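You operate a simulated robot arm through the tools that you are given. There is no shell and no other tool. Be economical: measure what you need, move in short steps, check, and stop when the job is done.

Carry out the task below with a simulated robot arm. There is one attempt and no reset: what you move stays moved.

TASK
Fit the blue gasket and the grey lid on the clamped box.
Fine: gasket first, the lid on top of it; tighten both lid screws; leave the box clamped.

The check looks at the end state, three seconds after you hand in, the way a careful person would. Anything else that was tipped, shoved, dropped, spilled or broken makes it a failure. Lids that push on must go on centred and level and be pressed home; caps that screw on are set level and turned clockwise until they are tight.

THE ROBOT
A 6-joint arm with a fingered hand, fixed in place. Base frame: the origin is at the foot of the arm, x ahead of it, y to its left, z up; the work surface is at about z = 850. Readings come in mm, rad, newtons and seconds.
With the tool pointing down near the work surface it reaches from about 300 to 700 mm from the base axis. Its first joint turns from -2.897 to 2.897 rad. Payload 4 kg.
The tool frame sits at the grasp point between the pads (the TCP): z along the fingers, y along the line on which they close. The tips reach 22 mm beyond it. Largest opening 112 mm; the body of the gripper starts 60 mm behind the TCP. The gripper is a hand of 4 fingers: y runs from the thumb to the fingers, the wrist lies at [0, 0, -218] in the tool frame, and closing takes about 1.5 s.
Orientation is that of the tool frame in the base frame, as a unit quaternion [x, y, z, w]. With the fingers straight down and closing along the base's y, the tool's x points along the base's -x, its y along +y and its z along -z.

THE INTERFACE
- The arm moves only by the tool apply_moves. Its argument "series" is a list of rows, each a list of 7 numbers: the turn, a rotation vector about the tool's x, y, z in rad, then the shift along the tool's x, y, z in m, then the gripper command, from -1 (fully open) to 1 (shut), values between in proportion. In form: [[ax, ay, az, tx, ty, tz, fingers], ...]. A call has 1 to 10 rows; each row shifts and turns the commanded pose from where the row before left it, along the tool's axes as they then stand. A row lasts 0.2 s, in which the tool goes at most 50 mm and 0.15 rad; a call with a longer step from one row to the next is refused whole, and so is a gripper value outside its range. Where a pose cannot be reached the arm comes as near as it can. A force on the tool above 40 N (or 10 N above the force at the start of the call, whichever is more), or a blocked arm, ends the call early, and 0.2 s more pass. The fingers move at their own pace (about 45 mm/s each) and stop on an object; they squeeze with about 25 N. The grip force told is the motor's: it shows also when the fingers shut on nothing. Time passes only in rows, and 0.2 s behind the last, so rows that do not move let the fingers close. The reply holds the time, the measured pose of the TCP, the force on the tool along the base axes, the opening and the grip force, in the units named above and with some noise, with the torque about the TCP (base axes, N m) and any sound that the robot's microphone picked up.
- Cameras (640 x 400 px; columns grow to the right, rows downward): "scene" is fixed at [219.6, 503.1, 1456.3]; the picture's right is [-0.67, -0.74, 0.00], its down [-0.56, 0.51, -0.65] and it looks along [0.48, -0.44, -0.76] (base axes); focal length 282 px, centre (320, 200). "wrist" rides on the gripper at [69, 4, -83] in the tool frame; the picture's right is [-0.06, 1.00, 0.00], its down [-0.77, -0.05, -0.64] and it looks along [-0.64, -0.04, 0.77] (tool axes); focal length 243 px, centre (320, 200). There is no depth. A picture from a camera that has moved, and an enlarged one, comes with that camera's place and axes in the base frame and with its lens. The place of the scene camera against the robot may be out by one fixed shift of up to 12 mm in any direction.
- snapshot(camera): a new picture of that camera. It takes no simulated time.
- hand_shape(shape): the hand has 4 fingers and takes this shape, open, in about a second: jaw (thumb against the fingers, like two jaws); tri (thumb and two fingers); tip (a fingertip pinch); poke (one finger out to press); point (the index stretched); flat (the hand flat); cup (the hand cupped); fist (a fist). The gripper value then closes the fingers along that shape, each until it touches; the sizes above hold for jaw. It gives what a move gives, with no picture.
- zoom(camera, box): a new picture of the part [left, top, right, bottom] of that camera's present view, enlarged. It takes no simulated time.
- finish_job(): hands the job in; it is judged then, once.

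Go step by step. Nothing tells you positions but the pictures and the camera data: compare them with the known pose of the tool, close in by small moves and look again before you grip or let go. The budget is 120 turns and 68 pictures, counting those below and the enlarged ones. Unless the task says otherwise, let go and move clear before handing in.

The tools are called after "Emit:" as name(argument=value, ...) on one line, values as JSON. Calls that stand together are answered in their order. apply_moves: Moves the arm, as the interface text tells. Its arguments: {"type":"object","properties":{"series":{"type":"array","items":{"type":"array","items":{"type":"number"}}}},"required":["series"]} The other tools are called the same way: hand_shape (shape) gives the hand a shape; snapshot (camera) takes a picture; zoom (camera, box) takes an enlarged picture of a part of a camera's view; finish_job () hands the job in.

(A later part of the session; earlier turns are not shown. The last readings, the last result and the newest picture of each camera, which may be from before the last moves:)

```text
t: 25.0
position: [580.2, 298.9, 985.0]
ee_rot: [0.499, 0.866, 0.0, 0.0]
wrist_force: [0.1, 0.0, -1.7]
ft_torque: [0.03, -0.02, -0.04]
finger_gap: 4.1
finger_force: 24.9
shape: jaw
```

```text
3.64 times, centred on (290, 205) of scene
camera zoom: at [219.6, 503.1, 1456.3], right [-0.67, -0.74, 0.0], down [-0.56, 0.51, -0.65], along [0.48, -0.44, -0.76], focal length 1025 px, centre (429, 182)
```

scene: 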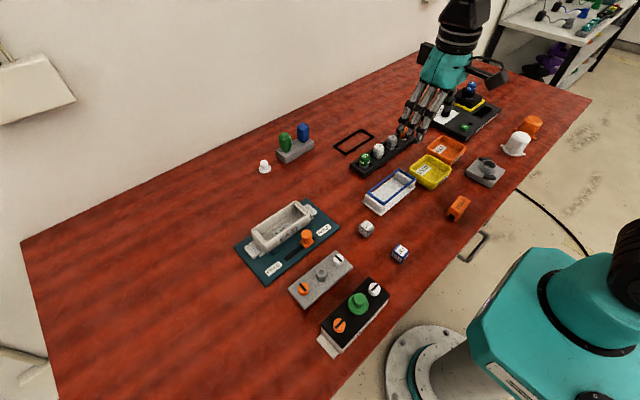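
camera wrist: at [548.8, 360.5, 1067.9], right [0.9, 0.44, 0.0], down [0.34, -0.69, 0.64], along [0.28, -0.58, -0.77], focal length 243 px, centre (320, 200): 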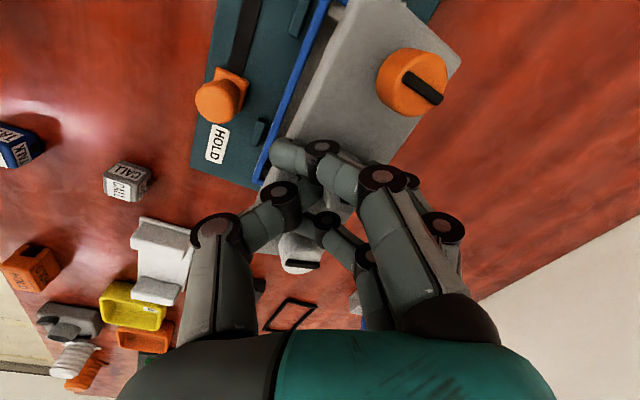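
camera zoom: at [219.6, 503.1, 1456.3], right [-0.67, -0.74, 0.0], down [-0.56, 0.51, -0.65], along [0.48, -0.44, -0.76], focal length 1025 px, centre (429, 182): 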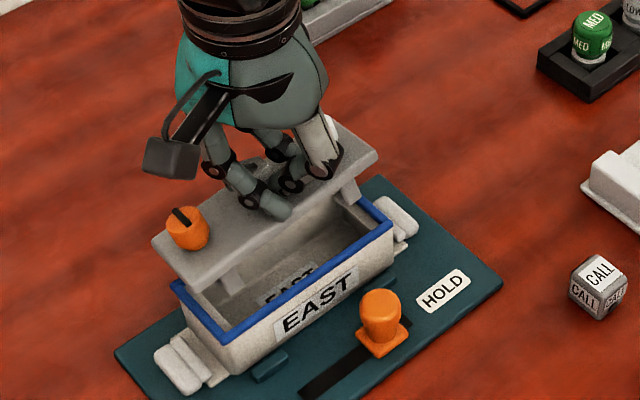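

The lid hovers over the box with ribs beneath that drop into it. I'll zoom to judge its yaw against the gasket.

Emit:
zoom(camera="wrist", box=[240, 0, 480, 150])

Emit:
zoom(camera="scene", box=[265, 180, 345, 250])

```text
2.67 times, centred on (360, 75) of wrist
camera zoom: at [548.8, 360.5, 1067.9], right [0.9, 0.44, 0.0], down [0.34, -0.69, 0.64], along [0.28, -0.58, -0.77], focal length 647 px, centre (213, 533)
```

zoom: 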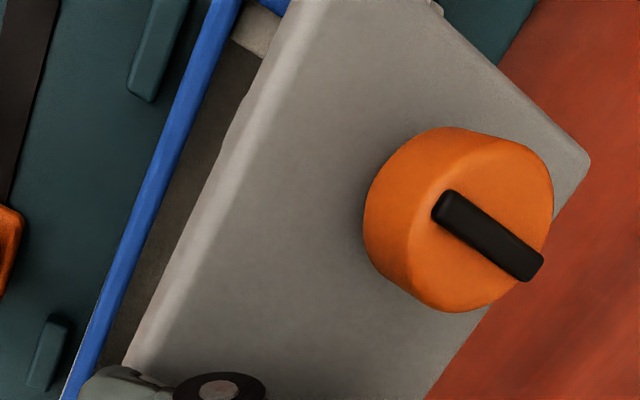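

```text
5.71 times, centred on (305, 215) of scene
camera zoom: at [219.6, 503.1, 1456.3], right [-0.67, -0.74, 0.0], down [-0.56, 0.51, -0.65], along [0.48, -0.44, -0.76], focal length 1611 px, centre (406, 114)
```

zoom: 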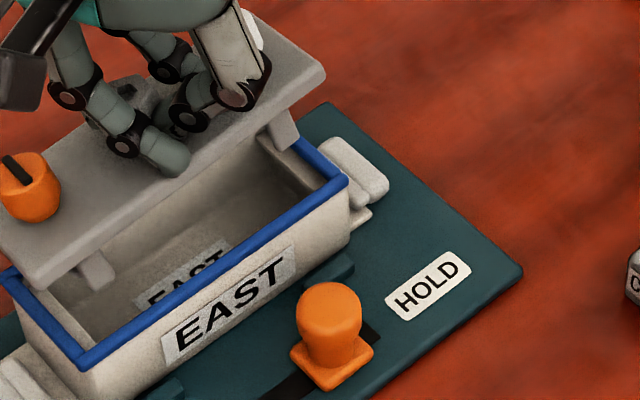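

The lid seems pitched (−y end high, about 6–8°) and yawed about 3° in the grip. I'll correct part of that with the wrist and look again.

Emit:
apply_moves(series=[[-0.04, 0.069, -0.04, 0, 0, 0, 0.7], [0, 0, 0, 0, 0, 0.01, 0.7], [0, 0, 0, 0, 0, 0.01, 0.7], [0, 0, 0, 0, 0, 0, 0.7]])

Emit:
zoom(camera="scene", box=[245, 170, 345, 250])

Emit:
zoom(camera="wrist", box=[240, 0, 480, 150])

```text
t: 26.0
position: [579.5, 301.4, 965.5]
ee_rot: [0.482, 0.875, 0.035, -0.02]
wrist_force: [0.0, 0.6, -1.9]
ft_torque: [-0.03, 0.0, 0.02]
finger_gap: 4.1
finger_force: 24.5
shape: jaw
```

```text
5.00 times, centred on (295, 210) of scene
camera zoom: at [219.6, 503.1, 1456.3], right [-0.67, -0.74, 0.0], down [-0.56, 0.51, -0.65], along [0.48, -0.44, -0.76], focal length 1410 px, centre (445, 150)
```

zoom: 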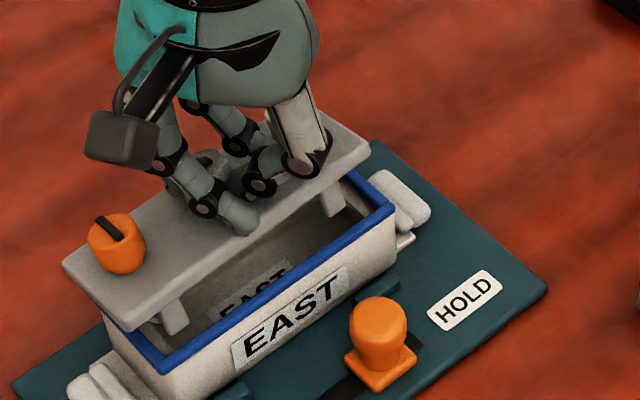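

```text
2.67 times, centred on (360, 75) of wrist
camera zoom: at [546.1, 354.0, 1052.1], right [0.88, 0.48, 0.04], down [0.37, -0.72, 0.59], along [0.31, -0.5, -0.81], focal length 647 px, centre (213, 533)
```

zoom: 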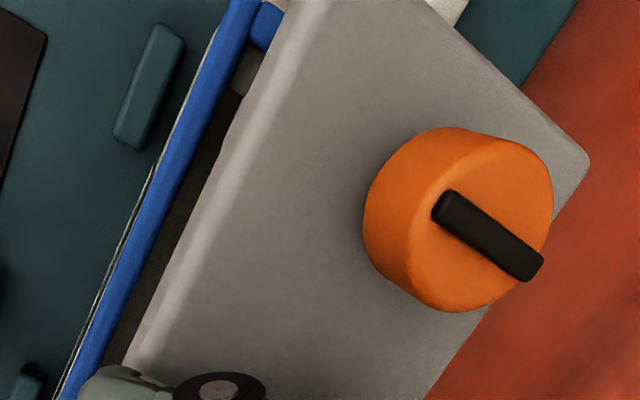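

Much closer to level. I'll add a touch more tilt, descend 8 mm and compare edges at the corners.

Emit:
apply_moves(series=[[-0.0125, 0.0217, 0, 0, 0, 0.004, 0.7], [0, 0, 0, 0, 0, 0.004, 0.7], [0, 0, 0, 0, 0, 0, 0.7]])

Emit:
zoom(camera="scene", box=[250, 185, 330, 250])

Emit:
snapshot(camera="wrist")

```text
t: 26.8
position: [579.8, 301.6, 956.1]
ee_rot: [0.482, 0.875, 0.045, -0.026]
wrist_force: [0.4, -0.4, -1.0]
ft_torque: [-0.01, -0.02, -0.03]
finger_gap: 4.0
finger_force: 24.6
shape: jaw
```

```text
6.15 times, centred on (290, 218) of scene
camera zoom: at [219.6, 503.1, 1456.3], right [-0.67, -0.74, 0.0], down [-0.56, 0.51, -0.65], along [0.48, -0.44, -0.76], focal length 1735 px, centre (505, 92)
```

zoom: 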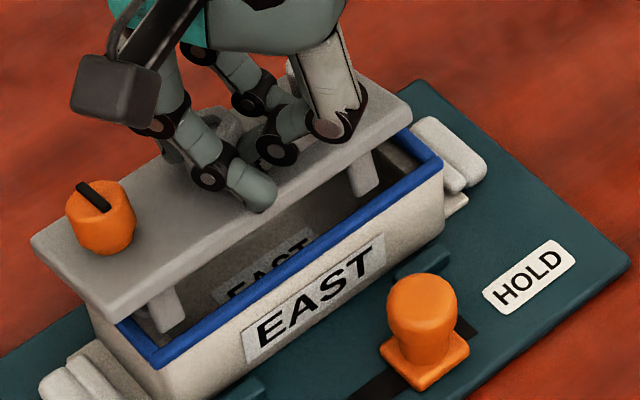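

```text
18 pictures are left
camera wrist: at [546.1, 352.4, 1045.2], right [0.88, 0.48, 0.05], down [0.37, -0.74, 0.57], along [0.31, -0.48, -0.82], focal length 243 px, centre (320, 200)
```

wrist: 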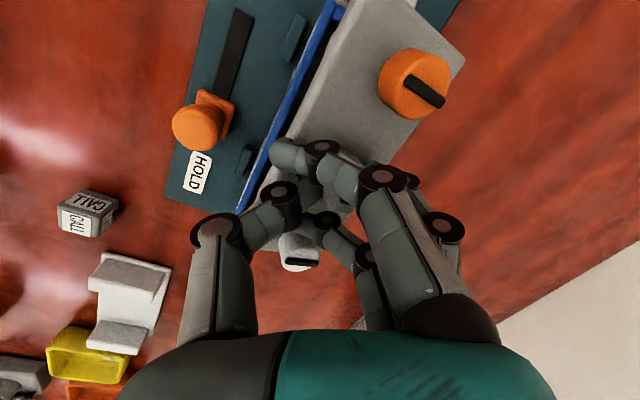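

Emit:
zoom(camera="scene", box=[252, 212, 292, 248])

Emit:
zoom(camera="wrist", box=[250, 0, 480, 140])

```text
11.11 times, centred on (272, 230) of scene
camera zoom: at [219.6, 503.1, 1456.3], right [-0.67, -0.74, 0.0], down [-0.56, 0.51, -0.65], along [0.48, -0.44, -0.76], focal length 3133 px, centre (853, -133)
```

zoom: 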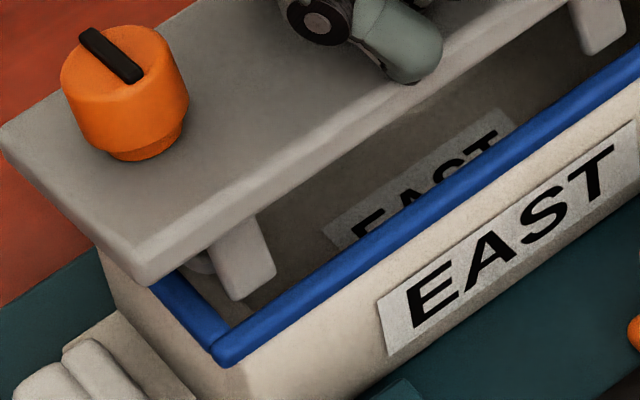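

```text
2.78 times, centred on (365, 70) of wrist
camera zoom: at [546.1, 352.4, 1045.2], right [0.88, 0.48, 0.05], down [0.37, -0.74, 0.57], along [0.31, -0.48, -0.82], focal length 675 px, centre (195, 562)
```

zoom: 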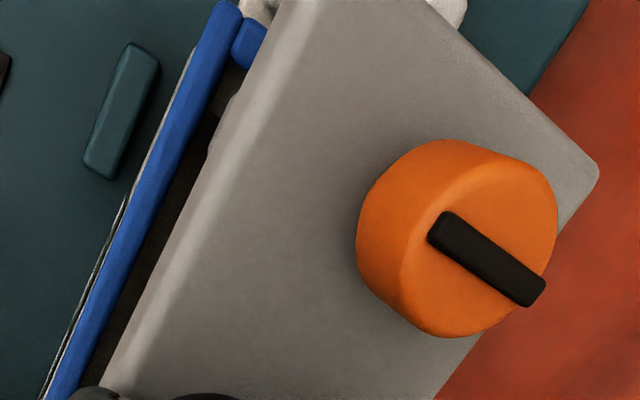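

The lid is off by roughly 6 mm in +x and +y relative to the gasket. I'll shift it −x 6, −y 6.5 and check again.

Emit:
apply_moves(series=[[0, 0, 0, -0.0023, -0.0085, 0, 0.7], [0, 0, 0, 0, 0, 0.004, 0.7], [0, 0, 0, 0, 0, 0, 0.7]])

Emit:
zoom(camera="scene", box=[252, 190, 332, 250])

Emit:
zoom(camera="wrist", box=[250, 0, 480, 140])

```text
t: 27.6
position: [574.3, 295.8, 951.8]
ee_rot: [0.482, 0.875, 0.045, -0.026]
wrist_force: [0.7, -0.4, 0.0]
ft_torque: [0.03, -0.03, 0.0]
finger_gap: 4.0
finger_force: 24.8
shape: jaw
```

```text
6.67 times, centred on (292, 220) of scene
camera zoom: at [219.6, 503.1, 1456.3], right [-0.67, -0.74, 0.0], down [-0.56, 0.51, -0.65], along [0.48, -0.44, -0.76], focal length 1880 px, centre (507, 67)
```

zoom: 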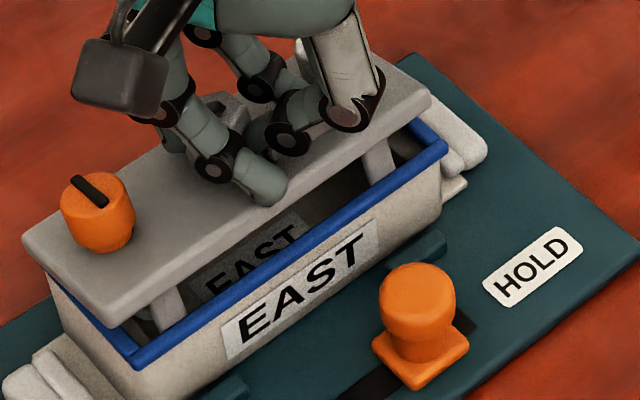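

```text
2.78 times, centred on (365, 70) of wrist
camera zoom: at [539.8, 346.3, 1040.7], right [0.88, 0.48, 0.05], down [0.37, -0.74, 0.57], along [0.31, -0.48, -0.82], focal length 675 px, centre (195, 562)
```

zoom: 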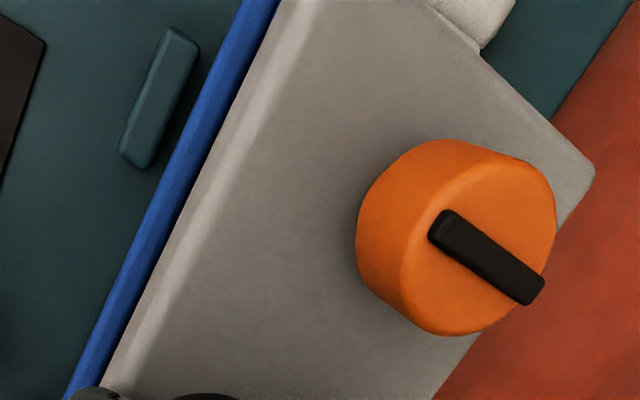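

By the wrist view the lid is now centred within about 2 mm. Nudging −x 1.5 mm and lowering carefully while watching the force.

Emit:
apply_moves(series=[[0, 0, 0, 0.0008, -0.0013, 0.003, 0.7], [0, 0, 0, 0, 0, 0.003, 0.7], [0, 0, 0, 0, 0, 0.003, 0.7], [0, 0, 0, 0, 0, 0, 0.7]])

Emit:
apply_moves(series=[[0, 0, 0, 0, 0, 0.003, 0.7], [0, 0, 0, 0, 0, 0, 0.7]])

Emit:
zoom(camera="scene", box=[252, 190, 332, 250])

```text
t: 28.7
position: [574.5, 296.3, 947.1]
ee_rot: [0.483, 0.874, 0.049, -0.023]
wrist_force: [2.2, -1.8, 9.6]
ft_torque: [-0.14, 0.15, 0.05]
finger_gap: 5.0
finger_force: 24.8
shape: jaw
stopped in row 4: the force on the tool passed its limit at 41 N (the readings are from after the stop); the commanded pose is now the measured one
```

```text
t: 29.3
position: [574.6, 297.0, 946.9]
ee_rot: [0.483, 0.874, 0.051, -0.023]
wrist_force: [3.6, -8.6, 35.7]
ft_torque: [-0.28, 0.19, 0.12]
finger_gap: 5.5
finger_force: 24.9
shape: jaw
```

```text
6.67 times, centred on (292, 220) of scene
camera zoom: at [219.6, 503.1, 1456.3], right [-0.67, -0.74, 0.0], down [-0.56, 0.51, -0.65], along [0.48, -0.44, -0.76], focal length 1880 px, centre (507, 67)
```

zoom: 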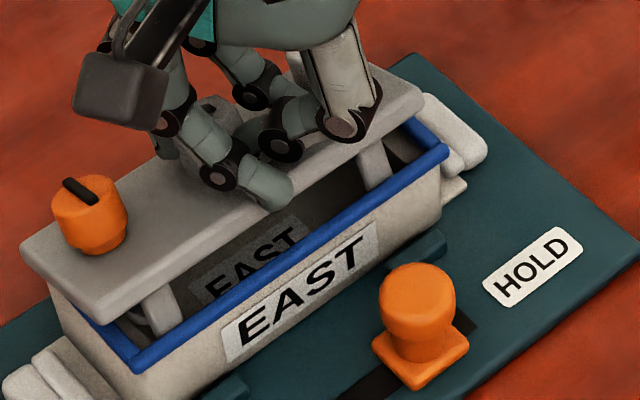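

The ribs touched something, so I'll lift a few mm and zoom in to see where the ribs stand relative to the gasket.

Emit:
apply_moves(series=[[0, 0, 0, 0, 0, -0.003, 0.7], [0, 0, 0, 0, 0, 0, 0.7]])

Emit:
zoom(camera="scene", box=[252, 216, 288, 248])

Emit:
zoom(camera="scene", box=[295, 195, 323, 219])

```text
t: 29.9
position: [574.5, 296.8, 946.0]
ee_rot: [0.482, 0.874, 0.05, -0.024]
wrist_force: [8.0, -3.6, 19.9]
ft_torque: [-0.22, -0.11, 0.11]
finger_gap: 5.4
finger_force: 24.8
shape: jaw
```

```text
12.50 times, centred on (270, 232) of scene
camera zoom: at [219.6, 503.1, 1456.3], right [-0.67, -0.74, 0.0], down [-0.56, 0.51, -0.65], along [0.48, -0.44, -0.76], focal length 3525 px, centre (945, -200)
```

zoom: 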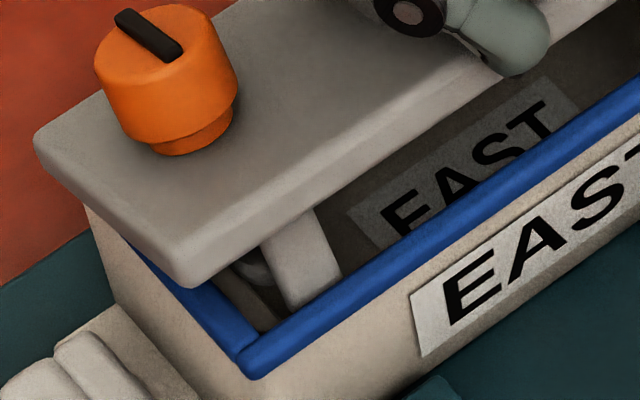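

```text
16.00 times, centred on (309, 207) of scene
camera zoom: at [219.6, 503.1, 1456.3], right [-0.67, -0.74, 0.0], down [-0.56, 0.51, -0.65], along [0.48, -0.44, -0.76], focal length 4512 px, centre (496, 88)
```

zoom: 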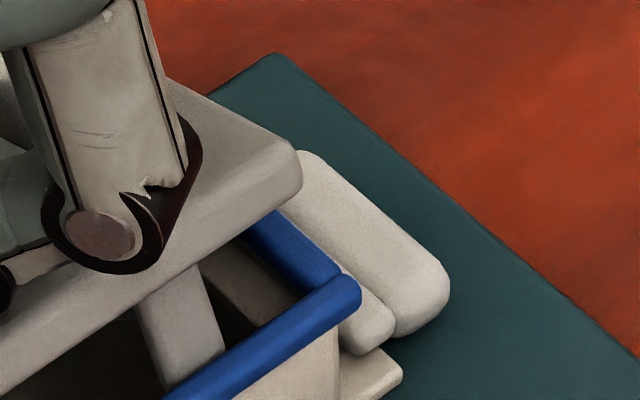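

The lid may have shifted in the grip during contact. I'll lift free a few mm and check with the wrist camera.

Emit:
apply_moves(series=[[0, 0, 0, 0, 0, -0.004, 0.7], [0, 0, 0, 0, 0, -0.002, 0.7], [0, 0, 0, 0, 0, 0, 0.7]])

Emit:
zoom(camera="wrist", box=[220, 0, 500, 175])

```text
t: 30.7
position: [573.4, 295.0, 951.7]
ee_rot: [0.482, 0.874, 0.048, -0.024]
wrist_force: [-0.1, -0.3, -1.7]
ft_torque: [-0.03, 0.04, -0.01]
finger_gap: 4.1
finger_force: 24.5
shape: jaw
```

```text
2.29 times, centred on (360, 88) of wrist
camera zoom: at [539.1, 346.9, 1040.1], right [0.88, 0.48, 0.05], down [0.36, -0.74, 0.57], along [0.31, -0.48, -0.82], focal length 555 px, centre (229, 457)
```

zoom: 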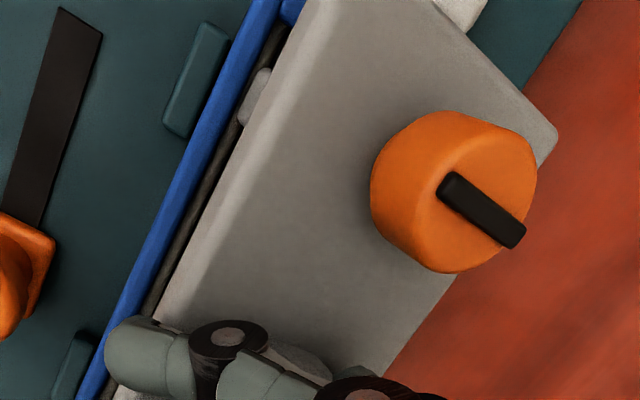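

The lid is also rolled in the grip, with its +x side about 8–9° low, so its back ribs hit the gasket. I'll counter-rotate about base y, raise slightly and shift −x 8 mm.

Emit:
apply_moves(series=[[0, 0, 0, 0.0034, -0.0073, -0.004, 0.7], [-0.063, -0.04, 0, 0, 0, 0, 0.7], [-0.063, -0.04, 0, 0, 0, 0, 0.7], [0, 0, 0, 0, 0, 0, 0.7]])

Emit:
zoom(camera="scene", box=[252, 185, 332, 250])

Emit:
zoom(camera="wrist", box=[220, 0, 500, 175])

```text
t: 31.7
position: [565.8, 293.5, 957.2]
ee_rot: [0.484, 0.87, 0.085, 0.042]
wrist_force: [0.5, -0.9, -1.6]
ft_torque: [0.01, 0.01, 0.0]
finger_gap: 4.5
finger_force: 25.7
shape: jaw
```

```text
6.15 times, centred on (292, 218) of scene
camera zoom: at [219.6, 503.1, 1456.3], right [-0.67, -0.74, 0.0], down [-0.56, 0.51, -0.65], along [0.48, -0.44, -0.76], focal length 1735 px, centre (492, 92)
```

zoom: 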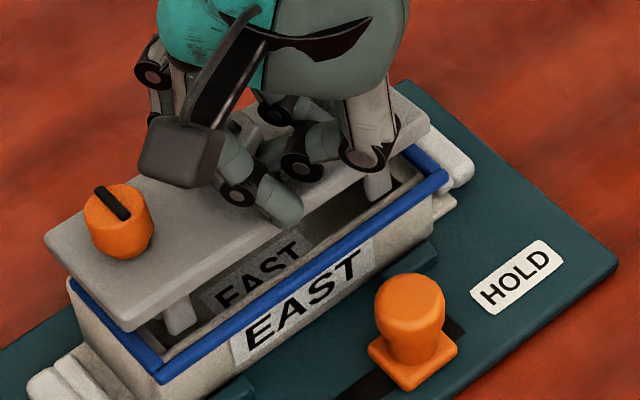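

```text
2.29 times, centred on (360, 88) of wrist
camera zoom: at [519.6, 346.0, 1038.6], right [0.87, 0.46, 0.19], down [0.26, -0.74, 0.62], along [0.42, -0.48, -0.77], focal length 555 px, centre (229, 457)
```

zoom: 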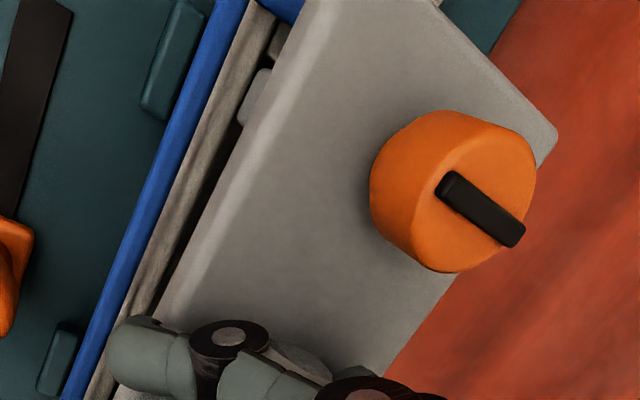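

The gasket has been dragged about 10 mm toward −x, because the lid's back ribs caught behind its rear bar. I'll raise the lid, shift it so the ribs sit inside the displaced gasket ring, then lower gently. That lets the lid carry the gasket back.

Emit:
apply_moves(series=[[0, 0, 0, 0.0001, 0.0023, -0.0118, 0.7], [0, 0, 0, 0.0034, -0.0054, -0.001, 0.7], [0, 0, 0, 0.0034, -0.0054, -0.001, 0.7], [0, 0, 0, 0, -0.001, 0.005, 0.7], [0, 0, 0, 0, -0.001, 0.005, 0.7], [0, 0, 0, 0, 0, 0, 0.7]])

Emit:
zoom(camera="scene", box=[252, 185, 332, 250])

```text
t: 33.1
position: [553.6, 294.6, 957.3]
ee_rot: [0.484, 0.87, 0.084, 0.042]
wrist_force: [-0.1, -0.4, -0.9]
ft_torque: [0.02, 0.0, 0.0]
finger_gap: 4.3
finger_force: 24.7
shape: jaw
```

```text
6.15 times, centred on (292, 218) of scene
camera zoom: at [219.6, 503.1, 1456.3], right [-0.67, -0.74, 0.0], down [-0.56, 0.51, -0.65], along [0.48, -0.44, -0.76], focal length 1735 px, centre (492, 92)
```

zoom: 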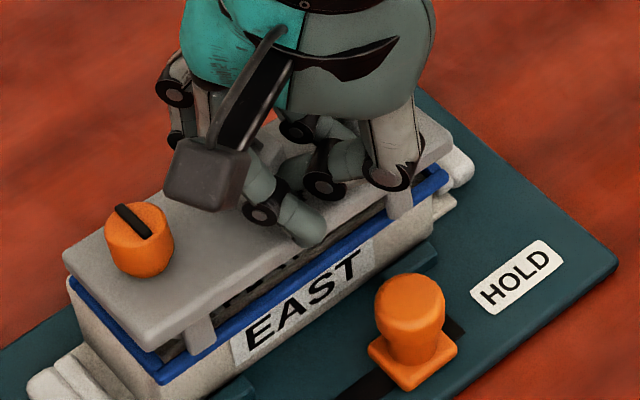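

The front rib feet are still over the gasket's front bar. Shifting +x about 3.5 mm, then lowering gently and checking the force.

Emit:
apply_moves(series=[[0, 0, 0, -0.0018, 0.0029, 0.0005, 0.7], [0, 0, 0, 0, -0.0004, 0.002, 0.7], [0, 0, 0, 0, -0.0004, 0.002, 0.7], [0, 0, 0, 0, 0, 0, 0.7]])

```text
t: 34.1
position: [557.1, 294.6, 954.5]
ee_rot: [0.484, 0.87, 0.086, 0.043]
wrist_force: [-0.1, 0.6, 13.5]
ft_torque: [-0.11, 0.21, 0.01]
finger_gap: 4.7
finger_force: 24.5
shape: jaw
```

The torque puts the contact about 16 mm toward −x, so the front feet are on the front bar. Lifting, shifting +x 3.5 mm and probing again.

Emit:
apply_moves(series=[[0, 0, 0, 0, 0.0008, -0.004, 0.7], [0, 0, 0, -0.0018, 0.0029, 0.0005, 0.7], [0, 0, 0, 0, -0.0004, 0.002, 0.7], [0, 0, 0, 0, -0.0004, 0.002, 0.7], [0, 0, 0, 0, 0, 0, 0.7]])

```text
t: 35.3
position: [560.1, 295.0, 953.0]
ee_rot: [0.485, 0.869, 0.086, 0.043]
wrist_force: [-1.2, -1.3, 12.2]
ft_torque: [-0.16, 0.25, 0.01]
finger_gap: 4.5
finger_force: 25.3
shape: jaw
```

Emit:
apply_moves(series=[[0, 0, 0, 0, 0.0008, -0.004, 0.7], [0, 0, 0, -0.0016, 0.0025, 0.0005, 0.7], [0, 0, 0, 0, -0.0004, 0.002, 0.7], [0, 0, 0, 0, -0.0004, 0.002, 0.7], [0, 0, 0, 0, -0.0002, 0.001, 0.7], [0, 0, 0, 0, 0, 0, 0.7]])

Emit:
zoom(camera="scene", box=[252, 185, 332, 250])

```text
t: 36.7
position: [563.5, 293.6, 952.7]
ee_rot: [0.485, 0.869, 0.084, 0.042]
wrist_force: [-0.2, 0.2, -0.7]
ft_torque: [-0.04, 0.0, -0.02]
finger_gap: 4.4
finger_force: 24.5
shape: jaw
```

```text
6.15 times, centred on (292, 218) of scene
camera zoom: at [219.6, 503.1, 1456.3], right [-0.67, -0.74, 0.0], down [-0.56, 0.51, -0.65], along [0.48, -0.44, -0.76], focal length 1735 px, centre (492, 92)
```

zoom: 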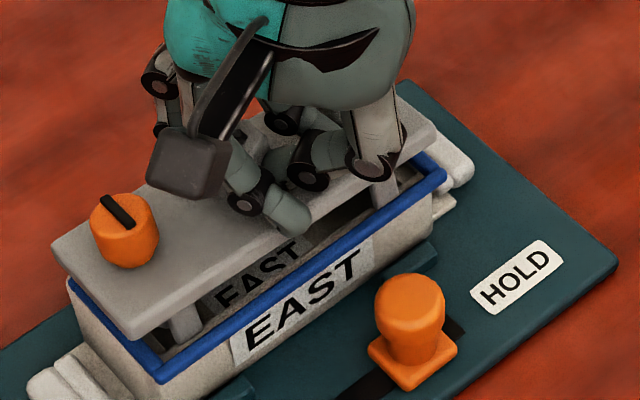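

No contact now, so the front feet have cleared the bar. To recentre the gasket I'll go in front of it, drop the front feet outside the front bar and push +x. The feet stop on the clamped box's wall, which leaves the gasket flush.

Emit:
apply_moves(series=[[0, 0, 0, 0.0001, 0.0023, -0.0118, 0.7], [0, 0, 0, 0.006, -0.0094, -0.0017, 0.7], [0, 0, 0, 0.006, -0.0094, -0.0018, 0.7], [0, 0, 0, 0, -0.001, 0.005, 0.7], [0, 0, 0, 0, -0.001, 0.005, 0.7], [0, 0, 0, 0, -0.0007, 0.004, 0.7], [0, 0, 0, 0, 0, 0, 0.7]])

Emit:
zoom(camera="scene", box=[252, 185, 332, 250])

```text
t: 38.3
position: [541.2, 295.3, 952.0]
ee_rot: [0.485, 0.869, 0.086, 0.043]
wrist_force: [-5.7, -3.0, 31.7]
ft_torque: [-0.09, 0.06, 0.05]
finger_gap: 4.9
finger_force: 24.9
shape: jaw
```

```text
6.15 times, centred on (292, 218) of scene
camera zoom: at [219.6, 503.1, 1456.3], right [-0.67, -0.74, 0.0], down [-0.56, 0.51, -0.65], along [0.48, -0.44, -0.76], focal length 1735 px, centre (492, 92)
```

zoom: 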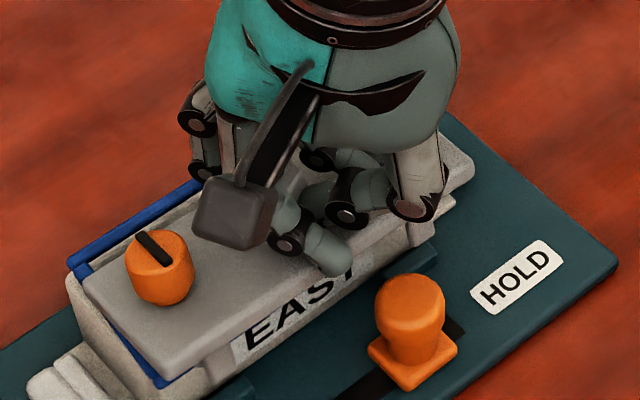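

The contact is still on the bar, and I'm unsure where the gasket sits now. I'll raise the lid and move it aside for one clear look at the gasket.

Emit:
apply_moves(series=[[0, 0, 0, 0.0001, 0.0028, -0.0147, 0.7], [0, 0, 0, 0.0001, 0.0047, -0.0245, 0.7], [0, 0, 0, 0.0001, 0.0047, -0.0245, 0.7], [0, 0, 0, -0.036, -0.022, -0.0045, 0.7], [0, 0, 0, -0.036, -0.022, -0.0045, 0.7], [0, 0, 0, -0.036, -0.022, -0.0045, 0.7], [0, 0, 0, -0.036, -0.022, -0.0045, 0.7], [0, 0, 0, 0, 0, 0, 0.7]])

Emit:
zoom(camera="scene", box=[245, 160, 345, 250])

```text
t: 40.1
position: [540.3, 123.0, 1016.0]
ee_rot: [0.485, 0.869, 0.085, 0.042]
wrist_force: [-0.1, -0.4, -0.7]
ft_torque: [-0.02, -0.03, 0.02]
finger_gap: 4.3
finger_force: 24.8
shape: jaw
```

```text
4.44 times, centred on (295, 205) of scene
camera zoom: at [219.6, 503.1, 1456.3], right [-0.67, -0.74, 0.0], down [-0.56, 0.51, -0.65], along [0.48, -0.44, -0.76], focal length 1253 px, centre (431, 178)
```

zoom: 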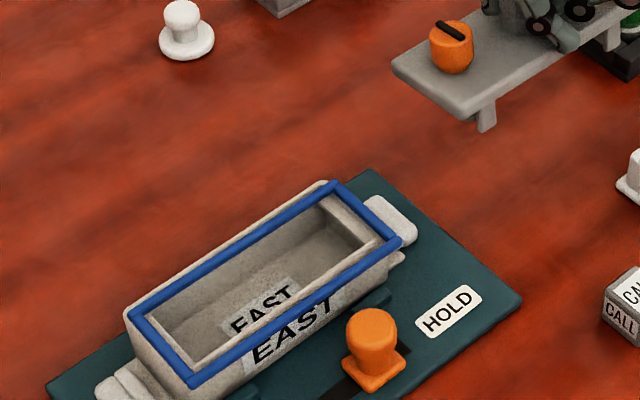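

The gasket is displaced about 11.5 mm in −x and 1 mm in −y, but it is square. At TCP x ≈ 563.5 the lid's legs were probably inside the ring, so I'll return there, insert them shallowly and drag the gasket back.

Emit:
apply_moves(series=[[0, 0, 0, 0.036, 0.022, 0.0045, 0.7], [0, 0, 0, 0.036, 0.022, 0.0045, 0.7], [0, 0, 0, 0.036, 0.022, 0.0045, 0.7], [0, 0, 0, 0.036, 0.022, 0.0045, 0.7], [0, 0, 0, -0.0125, 0.0198, 0.0037, 0.7], [0, 0, 0, -0.0002, -0.0045, 0.0236, 0.7], [0, 0, 0, -0.0002, -0.0045, 0.0236, 0.7], [0, 0, 0, 0, 0, 0, 0.7]])

```text
t: 41.9
position: [565.0, 294.3, 966.7]
ee_rot: [0.485, 0.87, 0.085, 0.042]
wrist_force: [-0.7, -0.2, -1.2]
ft_torque: [0.02, 0.04, -0.01]
finger_gap: 4.4
finger_force: 25.0
shape: jaw
```

Back above the displaced ring. Lowering in small steps to find contact.

Emit:
apply_moves(series=[[0, 0, 0, 0, -0.001, 0.005, 0.7], [0, 0, 0, 0, -0.001, 0.005, 0.7], [0, 0, 0, 0, -0.0004, 0.002, 0.7], [0, 0, 0, 0, -0.0004, 0.002, 0.7], [0, 0, 0, 0, 0, 0, 0.7]])

Emit:
apply_moves(series=[[0, 0, 0, 0, -0.0003, 0.0015, 0.7], [0, 0, 0, 0, 0, 0, 0.7]])

```text
t: 43.1
position: [564.0, 294.4, 953.0]
ee_rot: [0.484, 0.87, 0.085, 0.042]
wrist_force: [0.6, -1.2, -1.6]
ft_torque: [-0.01, 0.0, -0.03]
finger_gap: 4.1
finger_force: 24.9
shape: jaw
```

```text
t: 43.7
position: [563.4, 294.5, 951.9]
ee_rot: [0.485, 0.87, 0.085, 0.042]
wrist_force: [-0.2, -0.5, 1.9]
ft_torque: [0.03, 0.03, 0.02]
finger_gap: 4.6
finger_force: 25.1
shape: jaw
```

Emit:
apply_moves(series=[[0, 0, 0, 0, -0.0003, 0.0015, 0.7], [0, 0, 0, 0, 0, 0, 0.7]])

```text
t: 44.3
position: [565.3, 295.7, 949.6]
ee_rot: [0.485, 0.87, 0.085, 0.042]
wrist_force: [0.7, -0.8, 10.6]
ft_torque: [-0.07, 0.07, 0.06]
finger_gap: 4.6
finger_force: 25.5
shape: jaw
```

The legs are about 5 mm below the gasket top, so they are engaged. Lifting 1 mm and dragging +x 11.5 mm, +y 1 mm.

Emit:
apply_moves(series=[[0, 0, 0, 0, 0.0002, -0.001, 0.7], [0, 0, 0, -0.0013, 0.0026, 0.0005, 0.7], [0, 0, 0, -0.0013, 0.0026, 0.0005, 0.7], [0, 0, 0, -0.0013, 0.0026, 0.0005, 0.7], [0, 0, 0, -0.0012, 0.0024, 0.0004, 0.7], [0, 0, 0, 0, 0, 0, 0.7]])

Emit:
zoom(camera="scene", box=[245, 175, 345, 250])

```text
t: 45.7
position: [575.2, 295.7, 950.9]
ee_rot: [0.484, 0.87, 0.083, 0.041]
wrist_force: [-1.4, -0.2, -1.5]
ft_torque: [-0.04, 0.05, 0.01]
finger_gap: 4.2
finger_force: 25.0
shape: jaw
```

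```text
5.33 times, centred on (295, 212) of scene
camera zoom: at [219.6, 503.1, 1456.3], right [-0.67, -0.74, 0.0], down [-0.56, 0.51, -0.65], along [0.48, -0.44, -0.76], focal length 1504 px, centre (453, 133)
```

zoom: 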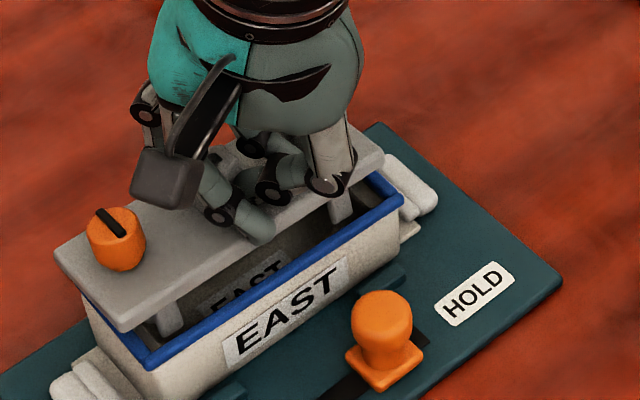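

The gasket is back in place. The lid is still about 6 mm toward +x and slightly rolled, so I'll raise it clear, correct the roll, shift it and lower again by feel.

Emit:
apply_moves(series=[[0, 0, 0, 0, 0.0015, -0.008, 0.7], [-0.081, -0.095, -0.019, 0, 0, 0, 0.7], [0, 0, 0, 0.0018, -0.0045, -0.0009, 0.7], [0, 0, 0, 0.0018, -0.0045, -0.0009, 0.7], [0, 0, 0, 0, 0, 0, 0.7]])

```text
t: 46.9
position: [566.5, 293.4, 958.4]
ee_rot: [0.478, 0.867, 0.096, 0.103]
wrist_force: [1.1, -1.0, -0.8]
ft_torque: [0.0, 0.03, -0.01]
finger_gap: 4.5
finger_force: 25.5
shape: jaw
```

Emit:
apply_moves(series=[[0, 0, 0, 0.0003, -0.0008, 0.0029, 0.7], [0, 0, 0, 0.0003, -0.0008, 0.0029, 0.7], [0, 0, 0, 0.0002, -0.0005, 0.0019, 0.7], [0, 0, 0, 0.0002, -0.0005, 0.0019, 0.7], [0, 0, 0, 0, 0, 0, 0.7]])

```text
t: 48.1
position: [565.9, 293.2, 947.8]
ee_rot: [0.478, 0.867, 0.096, 0.103]
wrist_force: [0.4, 0.2, -0.2]
ft_torque: [0.01, 0.0, -0.02]
finger_gap: 4.6
finger_force: 25.1
shape: jaw
```

No contact at 947.8, so the legs are entering the box. Continuing down.

Emit:
apply_moves(series=[[0, 0, 0, 0.0002, -0.0005, 0.0019, 0.7], [0, 0, 0, 0.0002, -0.0005, 0.0019, 0.7], [0, 0, 0, 0.0002, -0.0005, 0.0019, 0.7], [0, 0, 0, 0, 0, 0, 0.7]])

```text
t: 49.1
position: [566.4, 294.9, 942.9]
ee_rot: [0.478, 0.867, 0.096, 0.103]
wrist_force: [0.2, 1.2, -1.3]
ft_torque: [-0.01, 0.0, 0.03]
finger_gap: 4.4
finger_force: 24.8
shape: jaw
```

Emit:
apply_moves(series=[[0, 0, 0, 0.0002, -0.0005, 0.0019, 0.7], [0, 0, 0, 0.0002, -0.0005, 0.0019, 0.7], [0, 0, 0, 0.0002, -0.0005, 0.0019, 0.7], [0, 0, 0, 0, 0, 0, 0.7]])

```text
t: 50.1
position: [565.7, 293.4, 936.2]
ee_rot: [0.478, 0.867, 0.096, 0.103]
wrist_force: [0.9, -1.5, 0.9]
ft_torque: [0.01, -0.09, 0.0]
finger_gap: 4.4
finger_force: 25.1
shape: jaw
```

Emit:
apply_moves(series=[[0, 0, 0, 0.0002, -0.0005, 0.0019, 0.7], [0, 0, 0, 0.0002, -0.0005, 0.0019, 0.7], [0, 0, 0, 0, 0, 0, 0.7]])

```text
t: 50.9
position: [566.6, 294.6, 933.1]
ee_rot: [0.478, 0.867, 0.097, 0.105]
wrist_force: [-4.6, -2.8, 17.9]
ft_torque: [0.09, -0.14, 0.03]
finger_gap: 5.3
finger_force: 24.7
shape: jaw
```

Contact near the lid's centre at almost the seating height. One look before letting go.

Emit:
zoom(camera="scene", box=[250, 185, 340, 250])

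```text
6.15 times, centred on (295, 218) of scene
camera zoom: at [219.6, 503.1, 1456.3], right [-0.67, -0.74, 0.0], down [-0.56, 0.51, -0.65], along [0.48, -0.44, -0.76], focal length 1735 px, centre (474, 92)
```

zoom: 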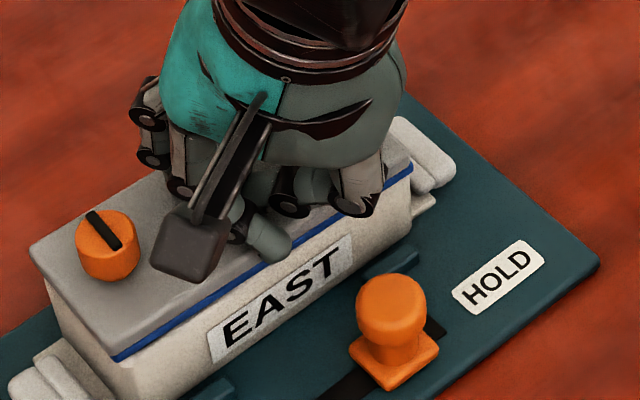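

The lid sits on the gasket along its whole length. Releasing and backing off along the tool axis.

Emit:
apply_moves(series=[[0, 0, 0, 0, 0, 0, 0.4], [0, 0, 0, 0, 0, 0, 0.1], [0, 0, 0, 0, 0, 0, 0.0], [0, 0, 0, 0, 0, 0, 0.0], [0, 0, 0, 0, 0, -0.01, 0.0], [0, 0, 0, 0, 0, -0.03, 0.0], [0, 0, 0, 0, 0, -0.04, 0.0]])

```text
t: 52.5
position: [543.9, 288.4, 1008.6]
ee_rot: [0.478, 0.867, 0.094, 0.102]
wrist_force: [0.4, -0.3, -1.0]
ft_torque: [0.02, 0.02, 0.01]
finger_gap: 55.5
finger_force: 0.1
shape: jaw
```

Now I'll straighten the hand to vertical at yaw 0 and pull back so the wrist camera sees the whole lid.

Emit:
apply_moves(series=[[0.0246, 0.0267, -0.1251, 0, 0, 0, 0], [0.0246, 0.0267, -0.1251, 0, 0, 0, 0], [0.0246, 0.0267, -0.1251, 0, 0, 0, 0], [0.0246, 0.0267, -0.1251, 0, 0, 0, 0], [0.0246, 0.0267, -0.1251, 0, 0, 0, 0], [0.0246, 0.0267, -0.1251, 0, 0, 0, 0], [0.0246, 0.0267, -0.1251, 0, 0, 0, 0], [0.0246, 0.0267, -0.1251, 0, 0, 0, 0], [0, 0, 0, 0.0325, 0.0053, -0.0035, -1], [0, 0, 0, 0.0325, 0.0053, -0.0035, -1]])

```text
t: 54.7
position: [478.0, 298.6, 1016.2]
ee_rot: [-0.001, 1.0, 0.002, 0.001]
wrist_force: [-0.1, 0.2, 0.2]
ft_torque: [-0.04, 0.03, -0.02]
finger_gap: 108.0
finger_force: 0.0
shape: jaw
```

Vertical now. One wrist zoom for the screws.

Emit:
zoom(camera="wrist", box=[220, 120, 440, 240])

```text
2.91 times, centred on (330, 180) of wrist
camera zoom: at [409.0, 302.4, 1097.8], right [0.06, 1.0, 0.0], down [0.76, -0.05, 0.65], along [0.64, -0.04, -0.76], focal length 706 px, centre (291, 258)
```

zoom: 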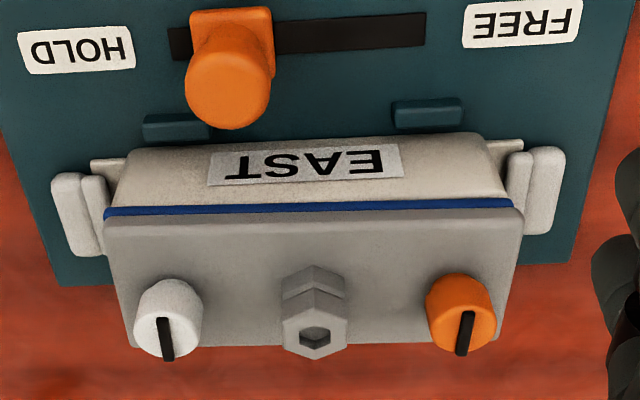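

The lid is level and centred with the blue gasket even beneath it. The screws are near (580, 249) for white and (580, 350) for orange, with tops at z ≈ 933. Going above the white screw and pre-turning the hand counter-clockwise.

Emit:
apply_moves(series=[[0, 0, 0, -0.0339, -0.0164, 0, 0.2], [0, 0, 0, -0.0339, -0.0164, 0, 0.2], [0, 0, 0, -0.0339, -0.0164, 0, 0.2], [0, 0, -0.15, 0, 0, 0, 0.2], [0, 0, -0.15, 0, 0, 0, 0.2], [0, 0, -0.15, 0, 0, 0, 0.2], [0, 0, -0.15, 0, 0, 0, 0.2], [0, 0, -0.15, 0, 0, 0, 0.2], [0, 0, -0.15, 0, 0, 0, 0.2]])

```text
t: 56.7
position: [580.8, 251.4, 1016.4]
ee_rot: [-0.437, 0.9, 0.001, 0.002]
wrist_force: [0.3, -0.6, 0.3]
ft_torque: [0.0, 0.04, -0.01]
finger_gap: 45.3
finger_force: 0.1
shape: jaw
```

Emit:
apply_moves(series=[[0, 0, 0, 0.0015, -0.0003, 0.03, 0.2], [0, 0, 0, 0, 0, 0.03, 0.2], [0, 0, 0, 0, 0, 0.01, 0.2], [0, 0, 0, 0, 0, 0.005, 0.2], [0, 0, 0, 0, 0, 0.003, 0.2], [0, 0, 0, 0, 0, 0, 0.2]])

```text
t: 58.1
position: [580.8, 248.8, 937.8]
ee_rot: [-0.435, 0.9, -0.001, 0.003]
wrist_force: [-0.6, 0.1, 6.8]
ft_torque: [0.12, 0.22, 0.03]
finger_gap: 45.3
finger_force: 0.1
shape: jaw
```

A light touch on the finger side, so I'll raise 3 mm and close on the head.

Emit:
apply_moves(series=[[0, 0, 0, 0, 0, -0.003, 0.2], [0, 0, 0, 0, 0, 0, 0.5], [0, 0, 0, 0, 0, 0, 0.65], [0, 0, 0, 0, 0, 0, 0.65], [0, 0, 0, 0, 0, 0, 0.65], [0, 0, 0, 0, 0, 0, 0.65]])

```text
t: 59.5
position: [581.0, 248.7, 940.8]
ee_rot: [-0.435, 0.9, 0.0, 0.002]
wrist_force: [-0.4, 0.6, -1.1]
ft_torque: [-0.02, 0.0, 0.02]
finger_gap: 20.5
finger_force: 0.0
shape: jaw
```

Emit:
apply_moves(series=[[0, 0, 0, 0, 0, 0, 0.8], [0, 0, 0, 0, 0, 0, 0.9], [0, 0, 0, 0, 0, 0, 1.0], [0, 0, 0, 0, 0, 0, 1.0], [0, 0, 0, 0, 0, 0, 1.0]])

```text
t: 60.7
position: [580.8, 248.8, 942.1]
ee_rot: [-0.435, 0.9, 0.0, 0.003]
wrist_force: [1.2, -2.2, 2.6]
ft_torque: [0.09, 0.09, -0.05]
finger_gap: 3.3
finger_force: 24.7
shape: jaw
```

Emit:
apply_moves(series=[[0, 0, 0.12, 0, 0, 0, 1.0], [0, 0, 0.12, 0, 0, 0, 1.0], [0, 0, 0.12, 0, 0, 0, 1.0], [0, 0, 0.12, 0, 0, 0, 1.0]])

```text
t: 61.7
position: [580.2, 248.8, 940.8]
ee_rot: [-0.207, 0.978, 0.0, 0.002]
wrist_force: [-0.6, -4.7, 3.2]
ft_torque: [0.13, 0.09, 0.05]
finger_gap: 3.4
finger_force: 24.9
shape: jaw
```

Emit:
apply_moves(series=[[0, 0, 0.14, 0, 0, 0, 1.0], [0, 0, 0.14, 0, 0, 0, 1.0], [0, 0, 0.14, 0, 0, 0, 1.0], [0, 0, 0.14, 0, 0, 0, 1.0], [0, 0, 0.14, 0, 0, 0, 1.0], [0, 0, 0.14, 0, 0, 0, 1.0]])

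```text
t: 63.1
position: [580.3, 248.3, 941.1]
ee_rot: [0.211, 0.978, 0.002, 0.002]
wrist_force: [-0.3, -12.7, 5.9]
ft_torque: [0.02, -0.11, 0.19]
finger_gap: 2.9
finger_force: 24.8
shape: jaw
```

Emit:
apply_moves(series=[[0, 0, 0.14, 0, 0, 0, 1.0], [0, 0, 0.14, 0, 0, 0, 1.0], [0, 0, 0.14, 0, 0, 0, 1.0], [0, 0, 0.14, 0, 0, 0, 1.0]])

```text
t: 64.1
position: [580.6, 247.1, 941.9]
ee_rot: [0.472, 0.881, 0.002, 0.002]
wrist_force: [0.4, -30.5, 12.5]
ft_torque: [-0.19, 0.0, 0.32]
finger_gap: 2.2
finger_force: 25.4
shape: jaw
```

The side force is growing, possibly a side finger against the knob. I'll let go, rise and use the last picture to see whether the white screw actually turned.

Emit:
apply_moves(series=[[0, 0, -0.03, 0, 0, 0, 0.8], [0, 0, 0, 0, 0, 0, 0.4], [0, 0, 0, 0, 0, 0, 0.2], [0, 0, 0, 0, 0, 0, 0.2], [0, 0, 0, 0, 0, 0, 0.2], [0, 0, 0, 0, 0, -0.04, 0.2], [0, 0, 0, 0, 0, -0.05, 0.2], [0, 0, 0, 0, 0, -0.05, 0.2]])

```text
t: 65.9
position: [580.5, 248.5, 1082.3]
ee_rot: [0.457, 0.889, 0.001, 0.001]
wrist_force: [0.1, 0.9, -0.1]
ft_torque: [0.03, 0.01, 0.04]
finger_gap: 44.5
finger_force: 0.0
shape: jaw
```

Emit:
zoom(camera="wrist", box=[220, 0, 420, 140])

```text
2.86 times, centred on (320, 70) of wrist
camera zoom: at [542.1, 306.5, 1165.0], right [0.85, 0.53, 0.0], down [0.4, -0.65, 0.64], along [0.34, -0.54, -0.77], focal length 693 px, centre (320, 571)
```

zoom: 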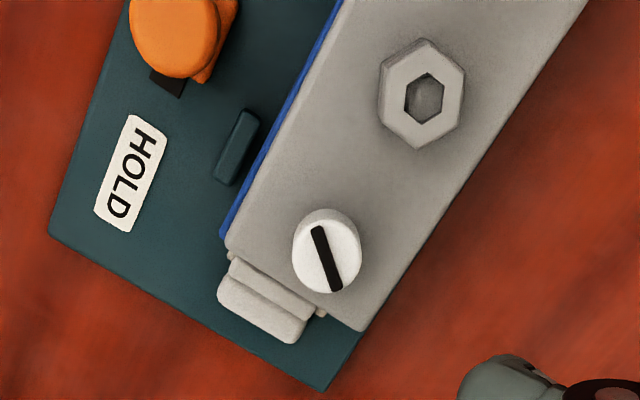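

The white screw has turned about 38° clockwise, so the grip works with some slip, and the lid is well seated. I'll repeat the stroke from −52° with the position refined to (579.5, 251.5).

Emit:
apply_moves(series=[[0, 0, -0.1428, 0, 0, 0, 0.2], [0, 0, -0.1428, 0, 0, 0, 0.2], [0, 0, -0.1428, 0, 0, 0, 0.2], [0, 0, -0.1428, 0, 0, 0, 0.2], [0, 0, -0.1428, 0, 0, 0, 0.2], [0, 0, -0.1428, 0, 0, 0, 0.2], [0, 0, -0.1428, 0, 0, 0, 0.2], [0, 0, -0.1428, 0, 0, 0, 0.2], [0, 0, -0.1428, 0, 0, 0, 0.2], [0, 0, -0.1428, 0, 0, 0, 0.2]])

Emit:
apply_moves(series=[[0, 0, -0.1428, 0, 0, 0, 0.2], [0, 0, -0.1428, 0, 0, 0, 0.2], [0, 0, -0.1428, 0, 0, 0, 0.2], [0, 0, 0, -0.0018, 0.0026, 0.044, 0.2], [0, 0, 0, 0, 0, 0.045, 0.2], [0, 0, 0, 0, 0, 0.035, 0.2], [0, 0, 0, 0, 0, 0.01, 0.2], [0, 0, 0, 0, 0, 0.006, 0.2], [0, 0, 0, 0, 0, 0, 0.2]])

```text
t: 68.1
position: [580.0, 249.5, 1081.6]
ee_rot: [-0.238, 0.971, 0.0, 0.002]
wrist_force: [-0.5, 0.2, 0.7]
ft_torque: [-0.04, -0.02, -0.02]
finger_gap: 44.6
finger_force: 0.1
shape: jaw
```

```text
t: 70.1
position: [579.4, 253.1, 940.0]
ee_rot: [-0.438, 0.899, 0.0, 0.002]
wrist_force: [-0.7, 0.2, 0.6]
ft_torque: [0.02, -0.02, -0.01]
finger_gap: 44.3
finger_force: 0.1
shape: jaw
```

Emit:
apply_moves(series=[[0, 0, 0, 0, 0, 0, 0.6], [0, 0, 0, 0, 0, 0, 1.0], [0, 0, 0, 0, 0, 0, 1.0], [0, 0, 0, 0, 0, 0, 1.0], [0, 0, 0, 0, 0, 0, 1.0], [0, 0, 0, 0, 0, 0, 1.0], [0, 0, 0, 0, 0, 0, 1.0]])

Emit:
apply_moves(series=[[0, 0, 0.12, 0, 0, 0, 1.0], [0, 0, 0.12, 0, 0, 0, 1.0], [0, 0, 0.12, 0, 0, 0, 1.0]])

Emit:
apply_moves(series=[[0, 0, 0.12, 0, 0, 0, 1.0], [0, 0, 0.12, 0, 0, 0, 1.0], [0, 0, 0.12, 0, 0, 0, 1.0]])

Emit:
apply_moves(series=[[0, 0, 0.12, 0, 0, 0, 1.0], [0, 0, 0.12, 0, 0, 0, 1.0], [0, 0, 0.12, 0, 0, 0, 1.0]])

```text
t: 71.7
position: [580.2, 251.7, 941.2]
ee_rot: [-0.436, 0.9, 0.0, 0.002]
wrist_force: [1.8, -14.1, 3.9]
ft_torque: [-0.14, 0.02, 0.03]
finger_gap: 2.7
finger_force: 25.0
shape: jaw
```

```text
t: 72.5
position: [579.4, 251.8, 940.9]
ee_rot: [-0.268, 0.963, 0.0, 0.002]
wrist_force: [0.7, -17.3, 4.8]
ft_torque: [-0.21, 0.03, 0.03]
finger_gap: 3.2
finger_force: 24.3
shape: jaw
```

```text
t: 73.3
position: [579.1, 252.4, 941.0]
ee_rot: [-0.092, 0.996, 0.001, 0.002]
wrist_force: [-2.5, -19.0, 5.0]
ft_torque: [-0.21, 0.03, -0.02]
finger_gap: 3.6
finger_force: 24.9
shape: jaw
```

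```text
t: 74.1
position: [579.8, 252.6, 940.5]
ee_rot: [0.089, 0.996, 0.001, 0.002]
wrist_force: [-3.1, -15.8, 4.2]
ft_torque: [-0.18, 0.05, 0.13]
finger_gap: 3.5
finger_force: 25.4
shape: jaw
```

The grip is on the head (reaction at head height). Relieving the 1 mm side offset and continuing to turn.

Emit:
apply_moves(series=[[0, 0, 0, 0, -0.0012, 0, 1.0], [0, 0, 0.12, 0, 0, 0, 1.0], [0, 0, 0.12, 0, 0, 0, 1.0]])

Emit:
apply_moves(series=[[0, 0, 0.12, 0, 0, 0, 1.0], [0, 0, 0.12, 0, 0, 0, 1.0], [0, 0, 0.12, 0, 0, 0, 1.0]])

```text
t: 74.9
position: [580.0, 251.2, 940.9]
ee_rot: [0.206, 0.979, 0.001, 0.002]
wrist_force: [-1.1, -9.8, 2.8]
ft_torque: [-0.07, 0.04, 0.14]
finger_gap: 3.2
finger_force: 25.0
shape: jaw
```

```text
t: 75.7
position: [579.6, 249.0, 940.4]
ee_rot: [0.38, 0.925, 0.001, 0.001]
wrist_force: [-0.9, -21.2, 5.1]
ft_torque: [-0.27, -0.08, 0.28]
finger_gap: 3.0
finger_force: 24.8
shape: jaw
```

The side force acts like a side finger against the knob, and the gap reading (~3 mm) suggests the outer fingers close past the head. I'll rise and try the three-point "tri" shape, which should suit a round head better.

Emit:
apply_moves(series=[[0, 0, -0.03, 0, 0, 0, 0.7], [0, 0, 0, 0, 0, 0, 0.2], [0, 0, 0, 0, 0, 0, 0.2], [0, 0, 0, 0, 0, 0, 0.2], [0, 0, 0, 0, 0, -0.04, 0.2], [0, 0, 0, 0, 0, -0.04, 0.2]])

Emit:
hand_shape(shape="tri")

Emit:
apply_moves(series=[[0, 0, -0.14, 0, 0, 0, 0.2], [0, 0, -0.14, 0, 0, 0, 0.2], [0, 0, -0.14, 0, 0, 0, 0.2], [0, 0, -0.14, 0, 0, 0, 0.2], [0, 0, -0.14, 0, 0, 0, 0.2], [0, 0, -0.14, 0, 0, 0, 0.2], [0, 0, -0.14, 0, 0, 0, 0.2], [0, 0, -0.14, 0, 0, 0, 0.2]])

```text
t: 77.1
position: [579.5, 252.9, 1020.4]
ee_rot: [0.364, 0.931, 0.001, 0.001]
wrist_force: [1.3, -0.6, -0.4]
ft_torque: [0.04, 0.03, 0.0]
finger_gap: 44.3
finger_force: 0.2
shape: jaw
```

```text
t: 78.0
position: [579.6, 251.8, 1019.1]
ee_rot: [0.364, 0.931, 0.001, 0.001]
wrist_force: [-1.6, 0.7, -1.0]
ft_torque: [-0.01, -0.02, 0.01]
finger_gap: 111.9
finger_force: 0.0
shape: tri
```

```text
t: 79.8
position: [579.2, 251.7, 1021.0]
ee_rot: [-0.187, 0.982, 0.001, 0.003]
wrist_force: [0.5, 0.0, 0.1]
ft_torque: [0.04, -0.02, -0.02]
finger_gap: 45.7
finger_force: 0.1
shape: tri
```

Emit:
apply_moves(series=[[0, 0, 0, 0, 0, 0.035, 0.2], [0, 0, 0, 0, 0, 0.03, 0.2], [0, 0, 0, 0, 0, 0.01, 0.2], [0, 0, 0, 0, 0, 0.005, 0.2], [0, 0, 0, 0, 0, 0, 0.2]])

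Emit:
apply_moves(series=[[0, 0, 0, 0, 0, 0, 0.5], [0, 0, 0, 0, 0, 0, 0.5], [0, 0, 0, 0, 0, 0, 0.6], [0, 0, 0, 0, 0, 0, 0.6], [0, 0, 0, 0, 0, 0, 0.6]])

Emit:
apply_moves(series=[[0, 0, 0, 0, 0, 0, 0.8], [0, 0, 0, 0, 0, 0, 0.8], [0, 0, 0, 0, 0, 0, 0.8], [0, 0, 0, 0, 0, 0, 0.8]])

```text
t: 81.0
position: [578.6, 251.5, 939.5]
ee_rot: [-0.187, 0.982, 0.0, 0.002]
wrist_force: [-0.2, -0.3, -0.1]
ft_torque: [-0.04, 0.02, 0.01]
finger_gap: 45.6
finger_force: 0.0
shape: tri
```

```text
t: 82.2
position: [577.8, 251.2, 939.9]
ee_rot: [-0.187, 0.982, 0.001, 0.003]
wrist_force: [0.0, 0.6, 0.7]
ft_torque: [0.05, 0.01, 0.01]
finger_gap: 23.5
finger_force: 0.1
shape: tri
```

```text
t: 83.2
position: [579.1, 251.2, 940.6]
ee_rot: [-0.186, 0.983, 0.0, 0.002]
wrist_force: [-1.6, -1.9, 0.7]
ft_torque: [0.03, 0.03, 0.05]
finger_gap: 6.2
finger_force: 25.2
shape: tri
```

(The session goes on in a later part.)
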